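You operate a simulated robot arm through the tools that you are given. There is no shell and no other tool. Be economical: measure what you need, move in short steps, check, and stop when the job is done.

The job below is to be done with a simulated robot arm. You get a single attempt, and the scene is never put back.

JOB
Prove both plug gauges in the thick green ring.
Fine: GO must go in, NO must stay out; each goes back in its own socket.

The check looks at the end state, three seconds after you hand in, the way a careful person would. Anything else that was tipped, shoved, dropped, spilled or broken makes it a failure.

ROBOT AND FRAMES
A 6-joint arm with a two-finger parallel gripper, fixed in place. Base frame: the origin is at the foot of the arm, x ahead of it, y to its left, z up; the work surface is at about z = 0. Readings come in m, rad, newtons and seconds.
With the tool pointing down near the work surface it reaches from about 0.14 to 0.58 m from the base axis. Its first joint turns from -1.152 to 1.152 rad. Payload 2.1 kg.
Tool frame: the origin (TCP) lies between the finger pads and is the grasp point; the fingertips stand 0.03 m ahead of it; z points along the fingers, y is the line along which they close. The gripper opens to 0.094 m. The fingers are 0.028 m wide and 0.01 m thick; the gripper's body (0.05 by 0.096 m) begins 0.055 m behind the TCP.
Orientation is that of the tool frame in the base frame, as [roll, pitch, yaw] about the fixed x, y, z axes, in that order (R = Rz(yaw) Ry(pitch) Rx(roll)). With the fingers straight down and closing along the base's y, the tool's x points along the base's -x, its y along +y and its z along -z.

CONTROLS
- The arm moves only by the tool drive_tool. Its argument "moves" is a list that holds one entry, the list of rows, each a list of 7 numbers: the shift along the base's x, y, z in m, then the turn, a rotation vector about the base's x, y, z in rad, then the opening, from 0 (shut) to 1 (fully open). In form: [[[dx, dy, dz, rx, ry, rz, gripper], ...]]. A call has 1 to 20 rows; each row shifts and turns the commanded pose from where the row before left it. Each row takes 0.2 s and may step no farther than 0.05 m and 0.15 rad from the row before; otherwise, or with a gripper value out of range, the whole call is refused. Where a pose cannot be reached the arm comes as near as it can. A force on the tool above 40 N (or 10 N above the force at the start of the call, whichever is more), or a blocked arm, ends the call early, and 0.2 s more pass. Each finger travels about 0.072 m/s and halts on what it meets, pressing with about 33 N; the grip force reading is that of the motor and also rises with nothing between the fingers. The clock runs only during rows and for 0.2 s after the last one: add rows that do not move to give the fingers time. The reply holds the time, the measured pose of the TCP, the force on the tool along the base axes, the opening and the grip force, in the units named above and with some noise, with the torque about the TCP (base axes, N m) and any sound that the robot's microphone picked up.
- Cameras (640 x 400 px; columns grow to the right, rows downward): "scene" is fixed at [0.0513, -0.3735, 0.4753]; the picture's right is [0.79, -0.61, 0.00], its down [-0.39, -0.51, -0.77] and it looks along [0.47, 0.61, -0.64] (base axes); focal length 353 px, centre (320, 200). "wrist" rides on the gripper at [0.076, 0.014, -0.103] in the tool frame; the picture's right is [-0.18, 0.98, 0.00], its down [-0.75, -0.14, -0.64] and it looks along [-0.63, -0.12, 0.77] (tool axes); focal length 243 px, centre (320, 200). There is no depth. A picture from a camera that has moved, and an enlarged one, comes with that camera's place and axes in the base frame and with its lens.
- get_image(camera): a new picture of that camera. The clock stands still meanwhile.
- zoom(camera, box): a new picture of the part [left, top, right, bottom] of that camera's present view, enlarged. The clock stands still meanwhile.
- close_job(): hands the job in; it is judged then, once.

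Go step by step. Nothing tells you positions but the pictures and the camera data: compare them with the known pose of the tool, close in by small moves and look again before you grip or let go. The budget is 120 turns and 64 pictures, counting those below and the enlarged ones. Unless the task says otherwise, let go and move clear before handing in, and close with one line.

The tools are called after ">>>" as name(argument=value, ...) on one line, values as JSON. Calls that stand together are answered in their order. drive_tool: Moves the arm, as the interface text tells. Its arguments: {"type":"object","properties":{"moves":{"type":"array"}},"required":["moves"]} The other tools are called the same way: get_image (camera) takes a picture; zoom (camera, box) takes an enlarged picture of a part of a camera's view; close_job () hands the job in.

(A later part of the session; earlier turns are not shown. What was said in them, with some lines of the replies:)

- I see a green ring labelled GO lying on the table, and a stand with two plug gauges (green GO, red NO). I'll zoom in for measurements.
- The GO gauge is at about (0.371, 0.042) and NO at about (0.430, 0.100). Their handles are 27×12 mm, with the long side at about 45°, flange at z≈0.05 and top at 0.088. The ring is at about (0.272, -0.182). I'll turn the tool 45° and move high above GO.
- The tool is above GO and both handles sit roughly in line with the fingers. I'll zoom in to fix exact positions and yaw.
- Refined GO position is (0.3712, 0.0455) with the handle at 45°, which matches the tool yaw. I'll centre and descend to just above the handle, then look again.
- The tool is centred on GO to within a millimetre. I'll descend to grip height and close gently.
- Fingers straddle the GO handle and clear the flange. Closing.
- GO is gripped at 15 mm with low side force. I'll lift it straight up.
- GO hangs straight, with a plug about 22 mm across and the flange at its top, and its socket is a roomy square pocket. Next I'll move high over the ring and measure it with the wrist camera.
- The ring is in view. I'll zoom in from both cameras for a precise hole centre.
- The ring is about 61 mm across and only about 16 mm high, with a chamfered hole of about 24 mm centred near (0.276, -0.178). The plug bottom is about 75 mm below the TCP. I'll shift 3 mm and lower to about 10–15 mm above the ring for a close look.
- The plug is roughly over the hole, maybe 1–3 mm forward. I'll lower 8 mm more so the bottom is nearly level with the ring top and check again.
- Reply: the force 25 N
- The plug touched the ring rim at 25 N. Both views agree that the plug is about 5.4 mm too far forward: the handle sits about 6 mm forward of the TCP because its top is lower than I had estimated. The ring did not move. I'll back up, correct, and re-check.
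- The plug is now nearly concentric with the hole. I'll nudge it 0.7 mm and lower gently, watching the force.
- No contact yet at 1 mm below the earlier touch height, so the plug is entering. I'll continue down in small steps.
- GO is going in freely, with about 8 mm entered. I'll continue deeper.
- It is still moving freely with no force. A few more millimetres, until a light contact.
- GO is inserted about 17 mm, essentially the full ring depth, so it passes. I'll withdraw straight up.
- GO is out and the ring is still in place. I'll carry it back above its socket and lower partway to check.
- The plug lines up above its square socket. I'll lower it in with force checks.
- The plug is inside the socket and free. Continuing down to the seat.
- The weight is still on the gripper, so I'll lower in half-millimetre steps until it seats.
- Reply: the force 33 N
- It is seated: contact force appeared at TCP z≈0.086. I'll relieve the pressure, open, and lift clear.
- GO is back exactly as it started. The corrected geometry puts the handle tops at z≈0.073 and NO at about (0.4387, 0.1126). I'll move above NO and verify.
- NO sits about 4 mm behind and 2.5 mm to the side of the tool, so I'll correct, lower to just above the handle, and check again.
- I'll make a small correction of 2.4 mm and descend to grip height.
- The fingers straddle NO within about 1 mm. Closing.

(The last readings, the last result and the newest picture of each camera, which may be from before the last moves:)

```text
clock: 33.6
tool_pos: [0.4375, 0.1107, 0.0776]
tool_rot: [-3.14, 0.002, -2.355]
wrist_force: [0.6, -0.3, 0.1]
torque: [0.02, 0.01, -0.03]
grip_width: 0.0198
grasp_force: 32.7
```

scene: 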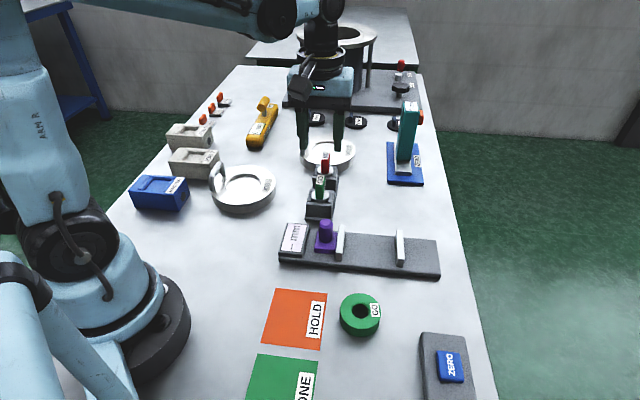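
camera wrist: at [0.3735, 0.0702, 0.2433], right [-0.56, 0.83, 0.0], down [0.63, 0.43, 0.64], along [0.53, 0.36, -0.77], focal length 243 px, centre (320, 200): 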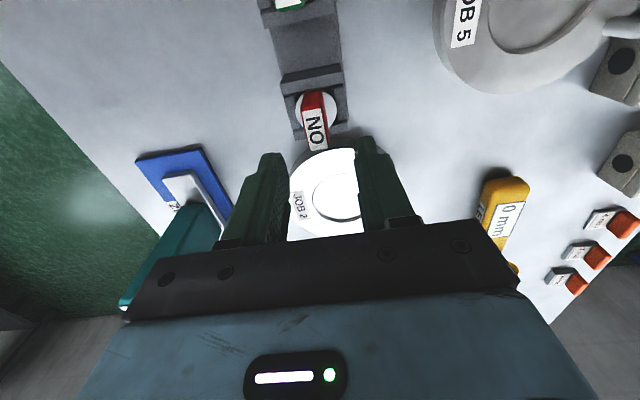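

The width reads 19.8 mm against 15.2 mm for GO, so I'll give it time and look before lifting.

>>> drive_tool(moves=[[[0, 0, 0, 0, 0, 0, 0], [0, 0, 0, 0, 0, 0, 0]]])

>>> zoom(camera="scene", box=[290, 140, 350, 190])

```text
clock: 34.2
tool_pos: [0.4369, 0.1109, 0.0776]
tool_rot: [3.141, 0.002, -2.357]
wrist_force: [0.2, -0.1, -0.1]
torque: [0.0, -0.01, -0.01]
grip_width: 0.02
grasp_force: 33.6
```

```text
8.00 times, centred on (320, 165) of scene
camera zoom: at [0.0513, -0.3735, 0.4754], right [0.79, -0.61, 0.0], down [-0.39, -0.51, -0.77], along [0.47, 0.61, -0.64], focal length 2823 px, centre (320, 480)
```

zoom: 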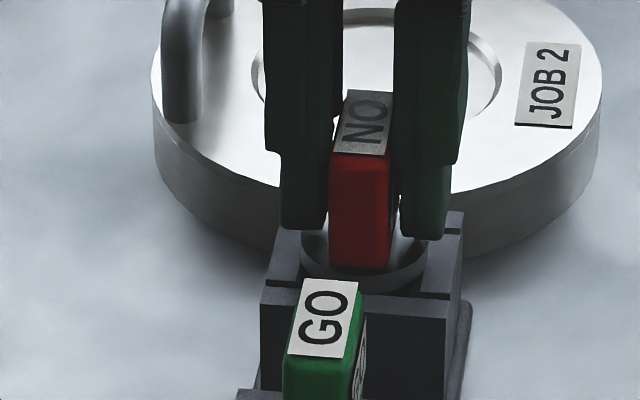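

The fingers hold the handle near its top. I'll lift slightly and check that it comes along.

>>> drive_tool(moves=[[[0, 0, 0.005, 0, 0, 0, 0], [0, 0, 0.01, 0, 0, 0, 0], [0, 0, 0, 0, 0, 0, 0]]])

>>> zoom(camera="scene", box=[290, 130, 350, 180])

```text
clock: 35.0
tool_pos: [0.4347, 0.1113, 0.0939]
tool_rot: [-3.142, 0.002, -2.357]
wrist_force: [0.2, 0.1, -1.5]
torque: [0.0, 0.01, 0.04]
grip_width: 0.0199
grasp_force: 33.0
```

```text
8.00 times, centred on (320, 155) of scene
camera zoom: at [0.0513, -0.3735, 0.4754], right [0.79, -0.61, 0.0], down [-0.39, -0.51, -0.77], along [0.47, 0.61, -0.64], focal length 2823 px, centre (320, 560)
```

zoom: 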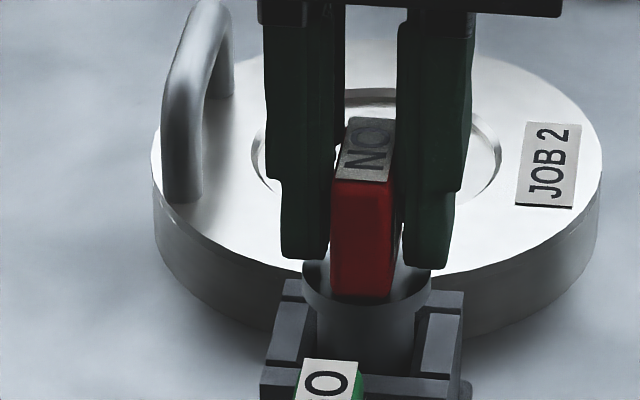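

NO comes along (1.5 N) and hangs upright. I'll raise it and carry it over the ring at height.

>>> drive_tool(moves=[[[0, 0, 0.03, 0, 0, 0, 0], [0, 0, 0.035, 0, 0, 0, 0], [0, 0, 0.035, 0, 0, 0, 0], [0, 0, 0.035, 0, 0, 0, 0], [-0.0232, -0.0411, 0, 0, 0, 0, 0], [-0.0232, -0.0411, 0, 0, 0, 0, 0], [-0.0232, -0.0411, 0, 0, 0, 0, 0], [-0.0232, -0.0411, 0, 0, 0, 0, 0], [-0.0232, -0.0411, 0, 0, 0, 0, 0], [-0.0232, -0.0411, 0, 0, 0, 0, 0], [-0.0232, -0.0411, 0, 0, 0, 0, 0], [0, 0, -0.04, 0, 0, 0, 0], [0, 0, -0.04, 0, 0, 0, 0], [0, 0, -0.04, 0, 0, 0, 0], [0, 0, 0, 0, 0, 0, 0], [0, 0, 0, 0, 0, 0, 0]]])

>>> zoom(camera="scene", box=[328, 260, 392, 325])

>>> zoom(camera="wrist", box=[256, 60, 384, 160])

```text
clock: 38.4
tool_pos: [0.2755, -0.1764, 0.1082]
tool_rot: [3.141, 0.002, -2.355]
wrist_force: [-1.9, -0.4, -1.1]
torque: [0.02, -0.04, 0.01]
grip_width: 0.02
grasp_force: 33.0
```

```text
6.15 times, centred on (360, 292) of scene
camera zoom: at [0.0513, -0.3735, 0.4753], right [0.79, -0.61, 0.0], down [-0.39, -0.51, -0.77], along [0.47, 0.61, -0.64], focal length 2172 px, centre (74, -369)
```

zoom: 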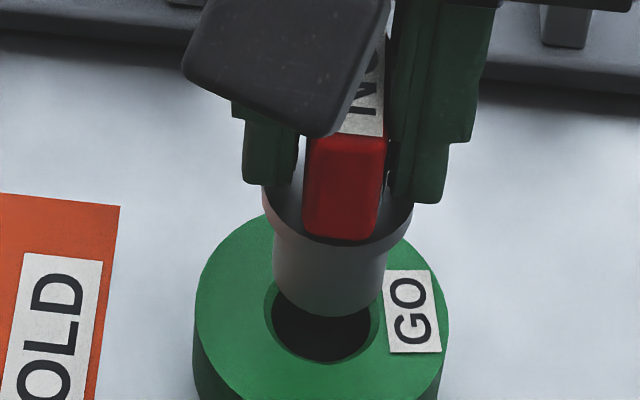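

```text
4.00 times, centred on (320, 110) of wrist
camera zoom: at [0.2121, -0.2211, 0.212], right [-0.56, 0.83, 0.0], down [0.63, 0.43, 0.64], along [0.53, 0.36, -0.77], focal length 970 px, centre (320, 560)
```

zoom: 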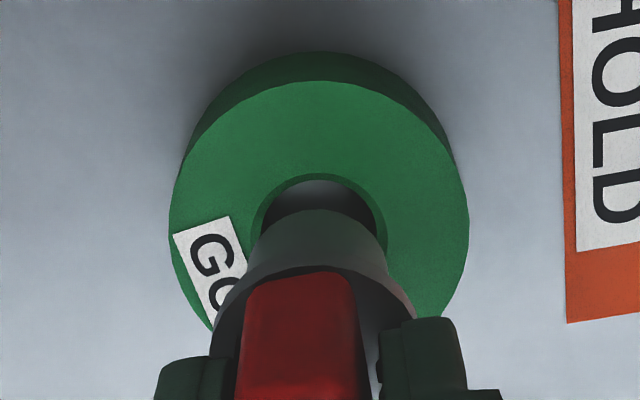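

The NO plug is clearly bigger (about 26 mm against the 24 mm bore) and is centred over the ring within a millimetre. I'll lower gently until light contact.

>>> drive_tool(moves=[[[0, 0.0006, 0, 0, 0, 0, 0], [0, 0, -0.005, 0, 0, 0, 0], [0, 0, -0.005, 0, 0, 0, 0], [0, 0, -0.003, 0, 0, 0, 0], [0, 0, 0, 0, 0, 0, 0], [0, 0, 0, 0, 0, 0, 0]]])

>>> zoom(camera="scene", box=[328, 270, 392, 335])

>>> zoom(camera="wrist", box=[272, 80, 368, 155])

```text
clock: 39.8
tool_pos: [0.2755, -0.1761, 0.0951]
tool_rot: [3.14, 0.001, -2.355]
wrist_force: [-0.2, -0.4, -1.2]
torque: [0.01, -0.03, 0.01]
grip_width: 0.0201
grasp_force: 33.2
```

```text
6.15 times, centred on (360, 302) of scene
camera zoom: at [0.0513, -0.3735, 0.4753], right [0.79, -0.61, 0.0], down [-0.39, -0.51, -0.77], along [0.47, 0.61, -0.64], focal length 2172 px, centre (74, -431)
```

zoom: 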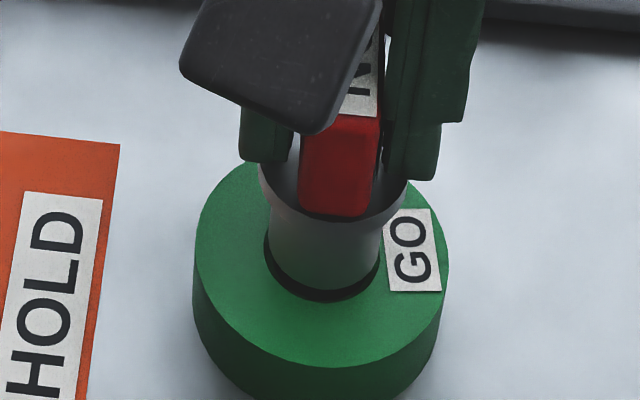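

```text
5.33 times, centred on (320, 118) of wrist
camera zoom: at [0.2122, -0.221, 0.1976], right [-0.56, 0.83, 0.0], down [0.63, 0.43, 0.64], along [0.53, 0.36, -0.77], focal length 1294 px, centre (320, 640)
```

zoom: 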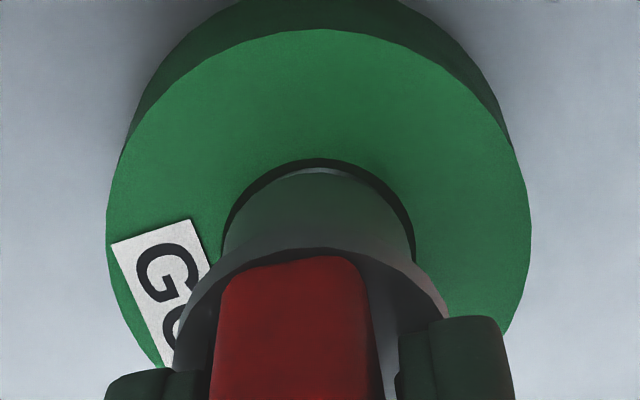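

NO sits concentric, just above the ring. I'll lower in fine steps.

>>> drive_tool(moves=[[[0, 0, -0.001, 0, 0, 0, 0], [0, 0, -0.001, 0, 0, 0, 0], [0, 0, -0.0005, 0, 0, 0, 0], [0, 0, 0, 0, 0, 0, 0]]])

```text
clock: 40.8
tool_pos: [0.2758, -0.1767, 0.0922]
tool_rot: [3.14, 0.0, -2.355]
wrist_force: [-0.6, 0.4, -1.3]
torque: [-0.01, 0.02, 0.03]
grip_width: 0.0198
grasp_force: 32.8
```

>>> drive_tool(moves=[[[0, 0, -0.0005, 0, 0, 0, 0], [0, 0, -0.0005, 0, 0, 0, 0], [0, 0, 0, 0, 0, 0, 0]]])

```text
clock: 41.6
tool_pos: [0.2747, -0.1758, 0.092]
tool_rot: [-3.141, 0.002, -2.357]
wrist_force: [1.4, 0.2, 1.8]
torque: [0.01, -0.07, 0.02]
grip_width: 0.0197
grasp_force: 33.4
```

First touch is registering at about 3 N. A further half-millimetre will give a firm but gentle press.

>>> drive_tool(moves=[[[0, 0, -0.0005, 0, 0, 0, 0], [0, 0, 0, 0, 0, 0, 0]]])

>>> zoom(camera="scene", box=[328, 270, 392, 335])

```text
clock: 42.2
tool_pos: [0.2754, -0.1753, 0.0906]
tool_rot: [3.141, 0.002, -2.356]
wrist_force: [3.3, 2.8, 4.9]
torque: [0.11, -0.17, -0.01]
grip_width: 0.0199
grasp_force: 33.4
```

```text
6.15 times, centred on (360, 302) of scene
camera zoom: at [0.0513, -0.3734, 0.4754], right [0.79, -0.61, 0.0], down [-0.39, -0.51, -0.77], along [0.47, 0.61, -0.64], focal length 2172 px, centre (74, -431)
```

zoom: 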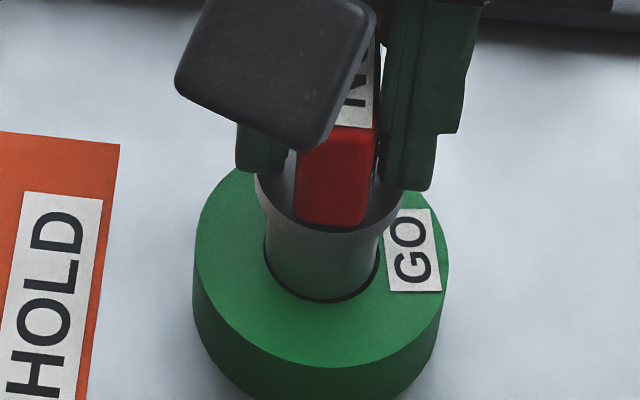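

NO is resting in the chamfer with a small side force. I'll centre slightly and press a little more to confirm it stops.

>>> drive_tool(moves=[[[0.0004, 0.0004, 0, 0, 0, 0, 0], [0, 0, -0.0005, 0, 0, 0, 0], [0, 0, 0, 0, 0, 0, 0]]])

```text
clock: 43.0
tool_pos: [0.2752, -0.1758, 0.0901]
tool_rot: [3.14, 0.001, -2.356]
wrist_force: [0.8, 1.1, -0.5]
torque: [0.02, 0.0, 0.0]
grip_width: 0.0199
grasp_force: 33.0
```

>>> drive_tool(moves=[[[0, 0, -0.0005, 0, 0, 0, 0], [0, 0, -0.0005, 0, 0, 0, 0], [0, 0, 0, 0, 0, 0, 0]]])

```text
clock: 43.8
tool_pos: [0.2765, -0.176, 0.0901]
tool_rot: [-3.14, 0.003, -2.356]
wrist_force: [4.8, 2.2, 19.4]
torque: [0.12, -0.13, -0.01]
grip_width: 0.0199
grasp_force: 33.3
```

NO is stopped at the mouth with about 20 N of push, so it does not enter. I'll withdraw straight up and check that the ring stays put.

>>> drive_tool(moves=[[[0, 0, 0.002, 0, 0, 0, 0], [0, 0, 0.005, 0, 0, 0, 0], [0, 0, 0.01, 0, 0, 0, 0], [0, 0, 0.03, 0, 0, 0, 0], [0, 0, 0.045, 0, 0, 0, 0], [0, 0, 0.045, 0, 0, 0, 0], [0, 0, 0, 0, 0, 0, 0]]])

>>> get_image(camera="scene")

```text
clock: 45.4
tool_pos: [0.275, -0.1747, 0.2276]
tool_rot: [-3.141, 0.001, -2.356]
wrist_force: [-0.3, 1.5, -1.5]
torque: [-0.01, -0.02, -0.02]
grip_width: 0.0199
grasp_force: 33.2
```

```text
15 pictures are left
```

scene: 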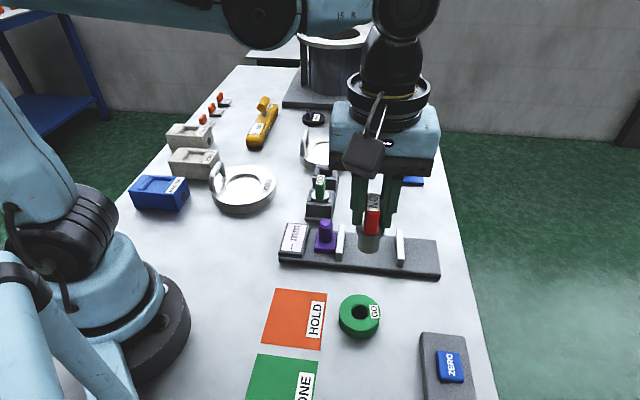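

The ring is in place. I'll carry NO back above its socket and stop partway down to check alignment.

>>> drive_tool(moves=[[[0.02314, 0.04096, 0, 0, 0, 0, 0], [0.02314, 0.04096, 0, 0, 0, 0, 0], [0.02314, 0.04096, 0, 0, 0, 0, 0], [0.02314, 0.04096, 0, 0, 0, 0, 0], [0.02314, 0.04096, 0, 0, 0, 0, 0], [0.02314, 0.04096, 0, 0, 0, 0, 0], [0.02316, 0.04094, 0, 0, 0, 0, 0], [0, 0, 0, 0, 0, 0, 0], [0, 0, -0.04, 0, 0, 0, 0], [0, 0, -0.04, 0, 0, 0, 0], [0, 0, -0.0285, 0, 0, 0, 0], [0, 0, 0, 0, 0, 0, 0], [0, 0, 0, 0, 0, 0, 0]]])

>>> zoom(camera="scene", box=[290, 130, 350, 180])

>>> zoom(camera="wrist", box=[256, 60, 384, 160])

```text
clock: 48.2
tool_pos: [0.436, 0.1095, 0.1183]
tool_rot: [-3.14, 0.0, -2.355]
wrist_force: [-0.4, 0.2, -1.5]
torque: [-0.01, 0.0, 0.0]
grip_width: 0.0202
grasp_force: 32.8
```

```text
8.00 times, centred on (320, 155) of scene
camera zoom: at [0.0513, -0.3735, 0.4754], right [0.79, -0.61, 0.0], down [-0.39, -0.51, -0.77], along [0.47, 0.61, -0.64], focal length 2823 px, centre (320, 560)
```

zoom: 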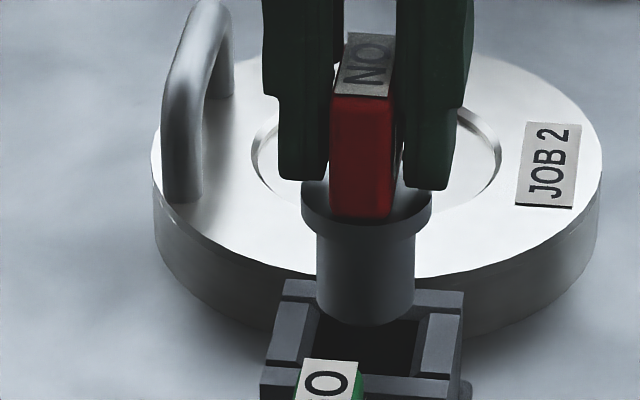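

```text
4.00 times, centred on (320, 110) of wrist
camera zoom: at [0.3725, 0.0658, 0.2212], right [-0.56, 0.83, 0.0], down [0.63, 0.43, 0.64], along [0.53, 0.36, -0.77], focal length 970 px, centre (320, 560)
```

zoom: 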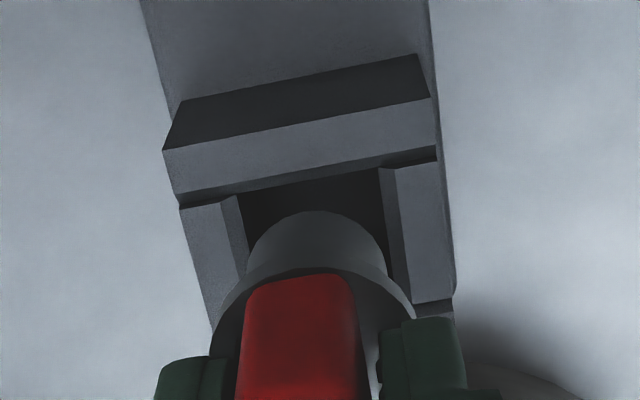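

NO lines up with its socket opening. I'll lower in small steps with force checks.

>>> drive_tool(moves=[[[0, 0, -0.005, 0, 0, 0, 0], [0, 0, -0.004, 0, 0, 0, 0], [0, 0, -0.003, 0, 0, 0, 0], [0, 0, -0.002, 0, 0, 0, 0], [0, 0, -0.002, 0, 0, 0, 0], [0, 0, 0, 0, 0, 0, 0]]])

>>> zoom(camera="scene", box=[290, 140, 350, 190])

```text
clock: 49.6
tool_pos: [0.4375, 0.1114, 0.1028]
tool_rot: [3.141, 0.001, -2.357]
wrist_force: [0.4, -0.2, -1.8]
torque: [0.01, 0.02, 0.01]
grip_width: 0.0199
grasp_force: 32.4
```

```text
8.00 times, centred on (320, 165) of scene
camera zoom: at [0.0513, -0.3735, 0.4754], right [0.79, -0.61, 0.0], down [-0.39, -0.51, -0.77], along [0.47, 0.61, -0.64], focal length 2823 px, centre (320, 480)
```

zoom: 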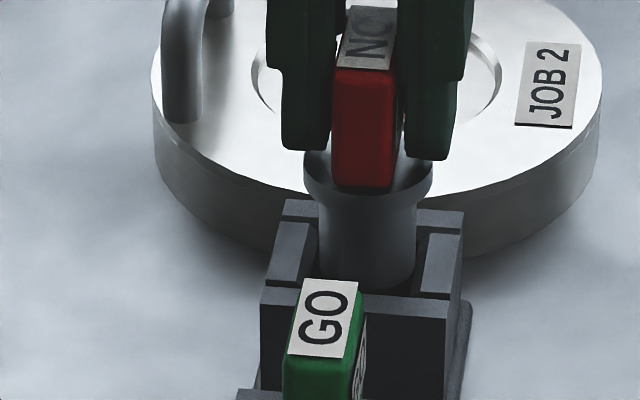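

The plug is entering the socket without force. Continuing down.

>>> drive_tool(moves=[[[0, 0, -0.002, 0, 0, 0, 0], [0, 0, -0.002, 0, 0, 0, 0], [0, 0, -0.002, 0, 0, 0, 0], [0, 0, -0.002, 0, 0, 0, 0], [0, 0, 0, 0, 0, 0, 0]]])

```text
clock: 50.8
tool_pos: [0.4382, 0.1131, 0.0942]
tool_rot: [-3.139, 0.001, -2.355]
wrist_force: [-2.4, -2.2, -0.6]
torque: [-0.1, 0.13, -0.01]
grip_width: 0.0198
grasp_force: 32.6
```

There is a small side force along the rack, so I'll ease back 0.7 mm and go on.

>>> drive_tool(moves=[[[-0.0007, -0.0007, 0, 0, 0, 0, 0], [0, 0, -0.002, 0, 0, 0, 0], [0, 0, -0.002, 0, 0, 0, 0], [0, 0, -0.002, 0, 0, 0, 0], [0, 0, 0, 0, 0, 0, 0]]])

```text
clock: 52.0
tool_pos: [0.4368, 0.1117, 0.0888]
tool_rot: [3.141, 0.001, -2.357]
wrist_force: [0.0, 0.4, -1.5]
torque: [0.04, -0.01, -0.02]
grip_width: 0.02
grasp_force: 33.3
```

>>> drive_tool(moves=[[[0, 0, -0.002, 0, 0, 0, 0], [0, 0, -0.002, 0, 0, 0, 0], [0, 0, -0.002, 0, 0, 0, 0], [0, 0, -0.002, 0, 0, 0, 0], [0, 0, 0, 0, 0, 0, 0]]])

```text
clock: 53.2
tool_pos: [0.4379, 0.1111, 0.0792]
tool_rot: [-3.141, 0.002, -2.356]
wrist_force: [0.1, -0.3, -1.4]
torque: [0.04, 0.03, 0.0]
grip_width: 0.0198
grasp_force: 33.0
```

>>> drive_tool(moves=[[[0, 0, -0.001, 0, 0, 0, 0], [0, 0, -0.0005, 0, 0, 0, 0], [0, 0, 0, 0, 0, 0, 0]]])

```text
clock: 54.0
tool_pos: [0.4365, 0.1114, 0.0787]
tool_rot: [3.142, 0.003, -2.356]
wrist_force: [4.0, 3.3, 0.4]
torque: [0.13, -0.17, 0.02]
grip_width: 0.0199
grasp_force: 33.2
```

>>> drive_tool(moves=[[[0.0004, 0.0003, 0, 0, 0, 0, 0], [0, 0, -0.0005, 0, 0, 0, 0], [0, 0, 0, 0, 0, 0, 0]]])

```text
clock: 54.8
tool_pos: [0.4374, 0.1109, 0.0772]
tool_rot: [3.141, 0.003, -2.357]
wrist_force: [-0.4, 0.5, -1.3]
torque: [0.0, 0.0, 0.02]
grip_width: 0.0199
grasp_force: 33.1
```

>>> drive_tool(moves=[[[0, 0, -0.0005, 0, 0, 0, 0], [0, 0, 0, 0, 0, 0, 0]]])

>>> zoom(camera="scene", box=[290, 140, 350, 190])

```text
clock: 55.4
tool_pos: [0.4373, 0.1112, 0.0774]
tool_rot: [-3.141, 0.001, -2.357]
wrist_force: [-1.4, -0.6, 5.7]
torque: [-0.05, 0.06, -0.02]
grip_width: 0.0201
grasp_force: 33.0
```

```text
8.00 times, centred on (320, 165) of scene
camera zoom: at [0.0512, -0.3735, 0.4753], right [0.79, -0.61, 0.0], down [-0.39, -0.51, -0.77], along [0.47, 0.61, -0.64], focal length 2823 px, centre (320, 480)
```

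zoom: 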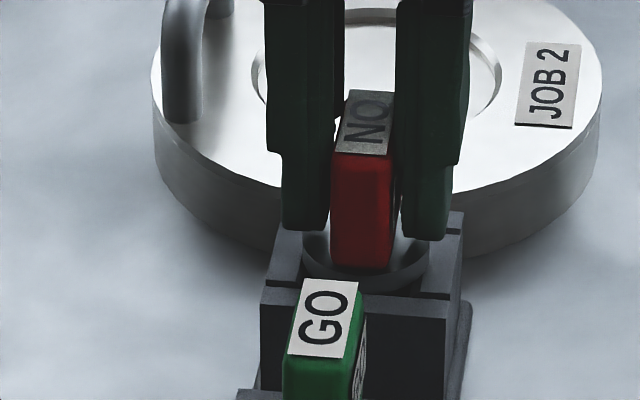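

NO is seated, with 6–7 N of support at the original height. I'll release, rise straight up and back away.

>>> drive_tool(moves=[[[0, 0, 0, 0, 0, 0, 0.25], [0, 0, 0, 0, 0, 0, 0.35], [0, 0, 0, 0, 0, 0, 0.45], [0, 0, 0, 0, 0, 0, 0.45], [0, 0, 0.02, 0, 0, 0, 0.45], [0, 0, 0.03, 0, 0, 0, 0.45], [0, 0, 0.045, 0, 0, 0, 0.45], [0, 0, 0.045, 0, 0, 0, 0.45], [0, -0.04, 0, 0, 0, 0, 0.45], [0, -0.04, 0, 0, 0, 0, 0.45], [0, -0.04, 0, 0, 0, 0, 0.45], [0, 0, 0, 0, 0, 0, 0.45]]])

>>> get_image(camera="scene")

>>> zoom(camera="scene", box=[270, 130, 390, 230])

```text
clock: 58.0
tool_pos: [0.4351, -0.0081, 0.2171]
tool_rot: [-3.142, 0.0, -2.355]
wrist_force: [-0.5, 0.5, -0.6]
torque: [-0.01, 0.0, 0.02]
grip_width: 0.0422
grasp_force: 0.1
```

```text
10 pictures are left
```

scene: 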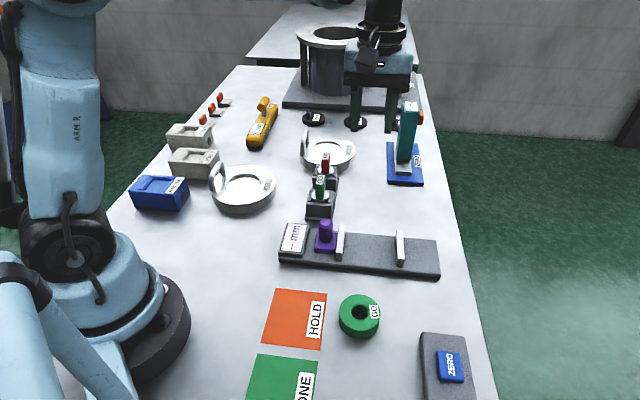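

```text
4.00 times, centred on (330, 180) of scene
camera zoom: at [0.0512, -0.3735, 0.4753], right [0.79, -0.61, 0.0], down [-0.39, -0.51, -0.77], along [0.47, 0.61, -0.64], focal length 1412 px, centre (280, 280)
```

zoom: 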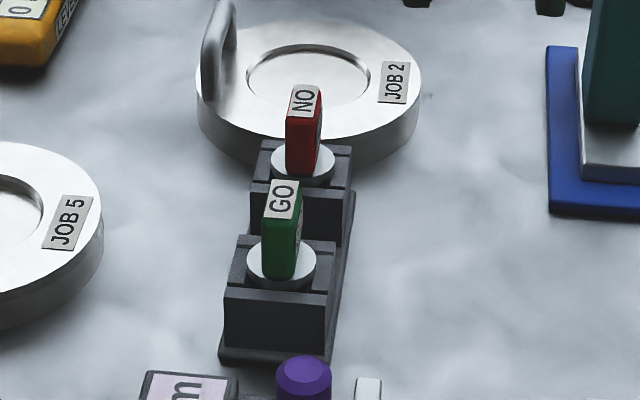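

Both gauges stand seated in their own sockets, the ring is where it was, and the arm is clear. Handing in.

>>> close_job()

```text
The job is handed in.
```

GO went into the green ring freely for about 17 mm, essentially its full depth. NO stopped in the chamfer at the mouth under about 20 N, and both gauges are back in their own sockets.
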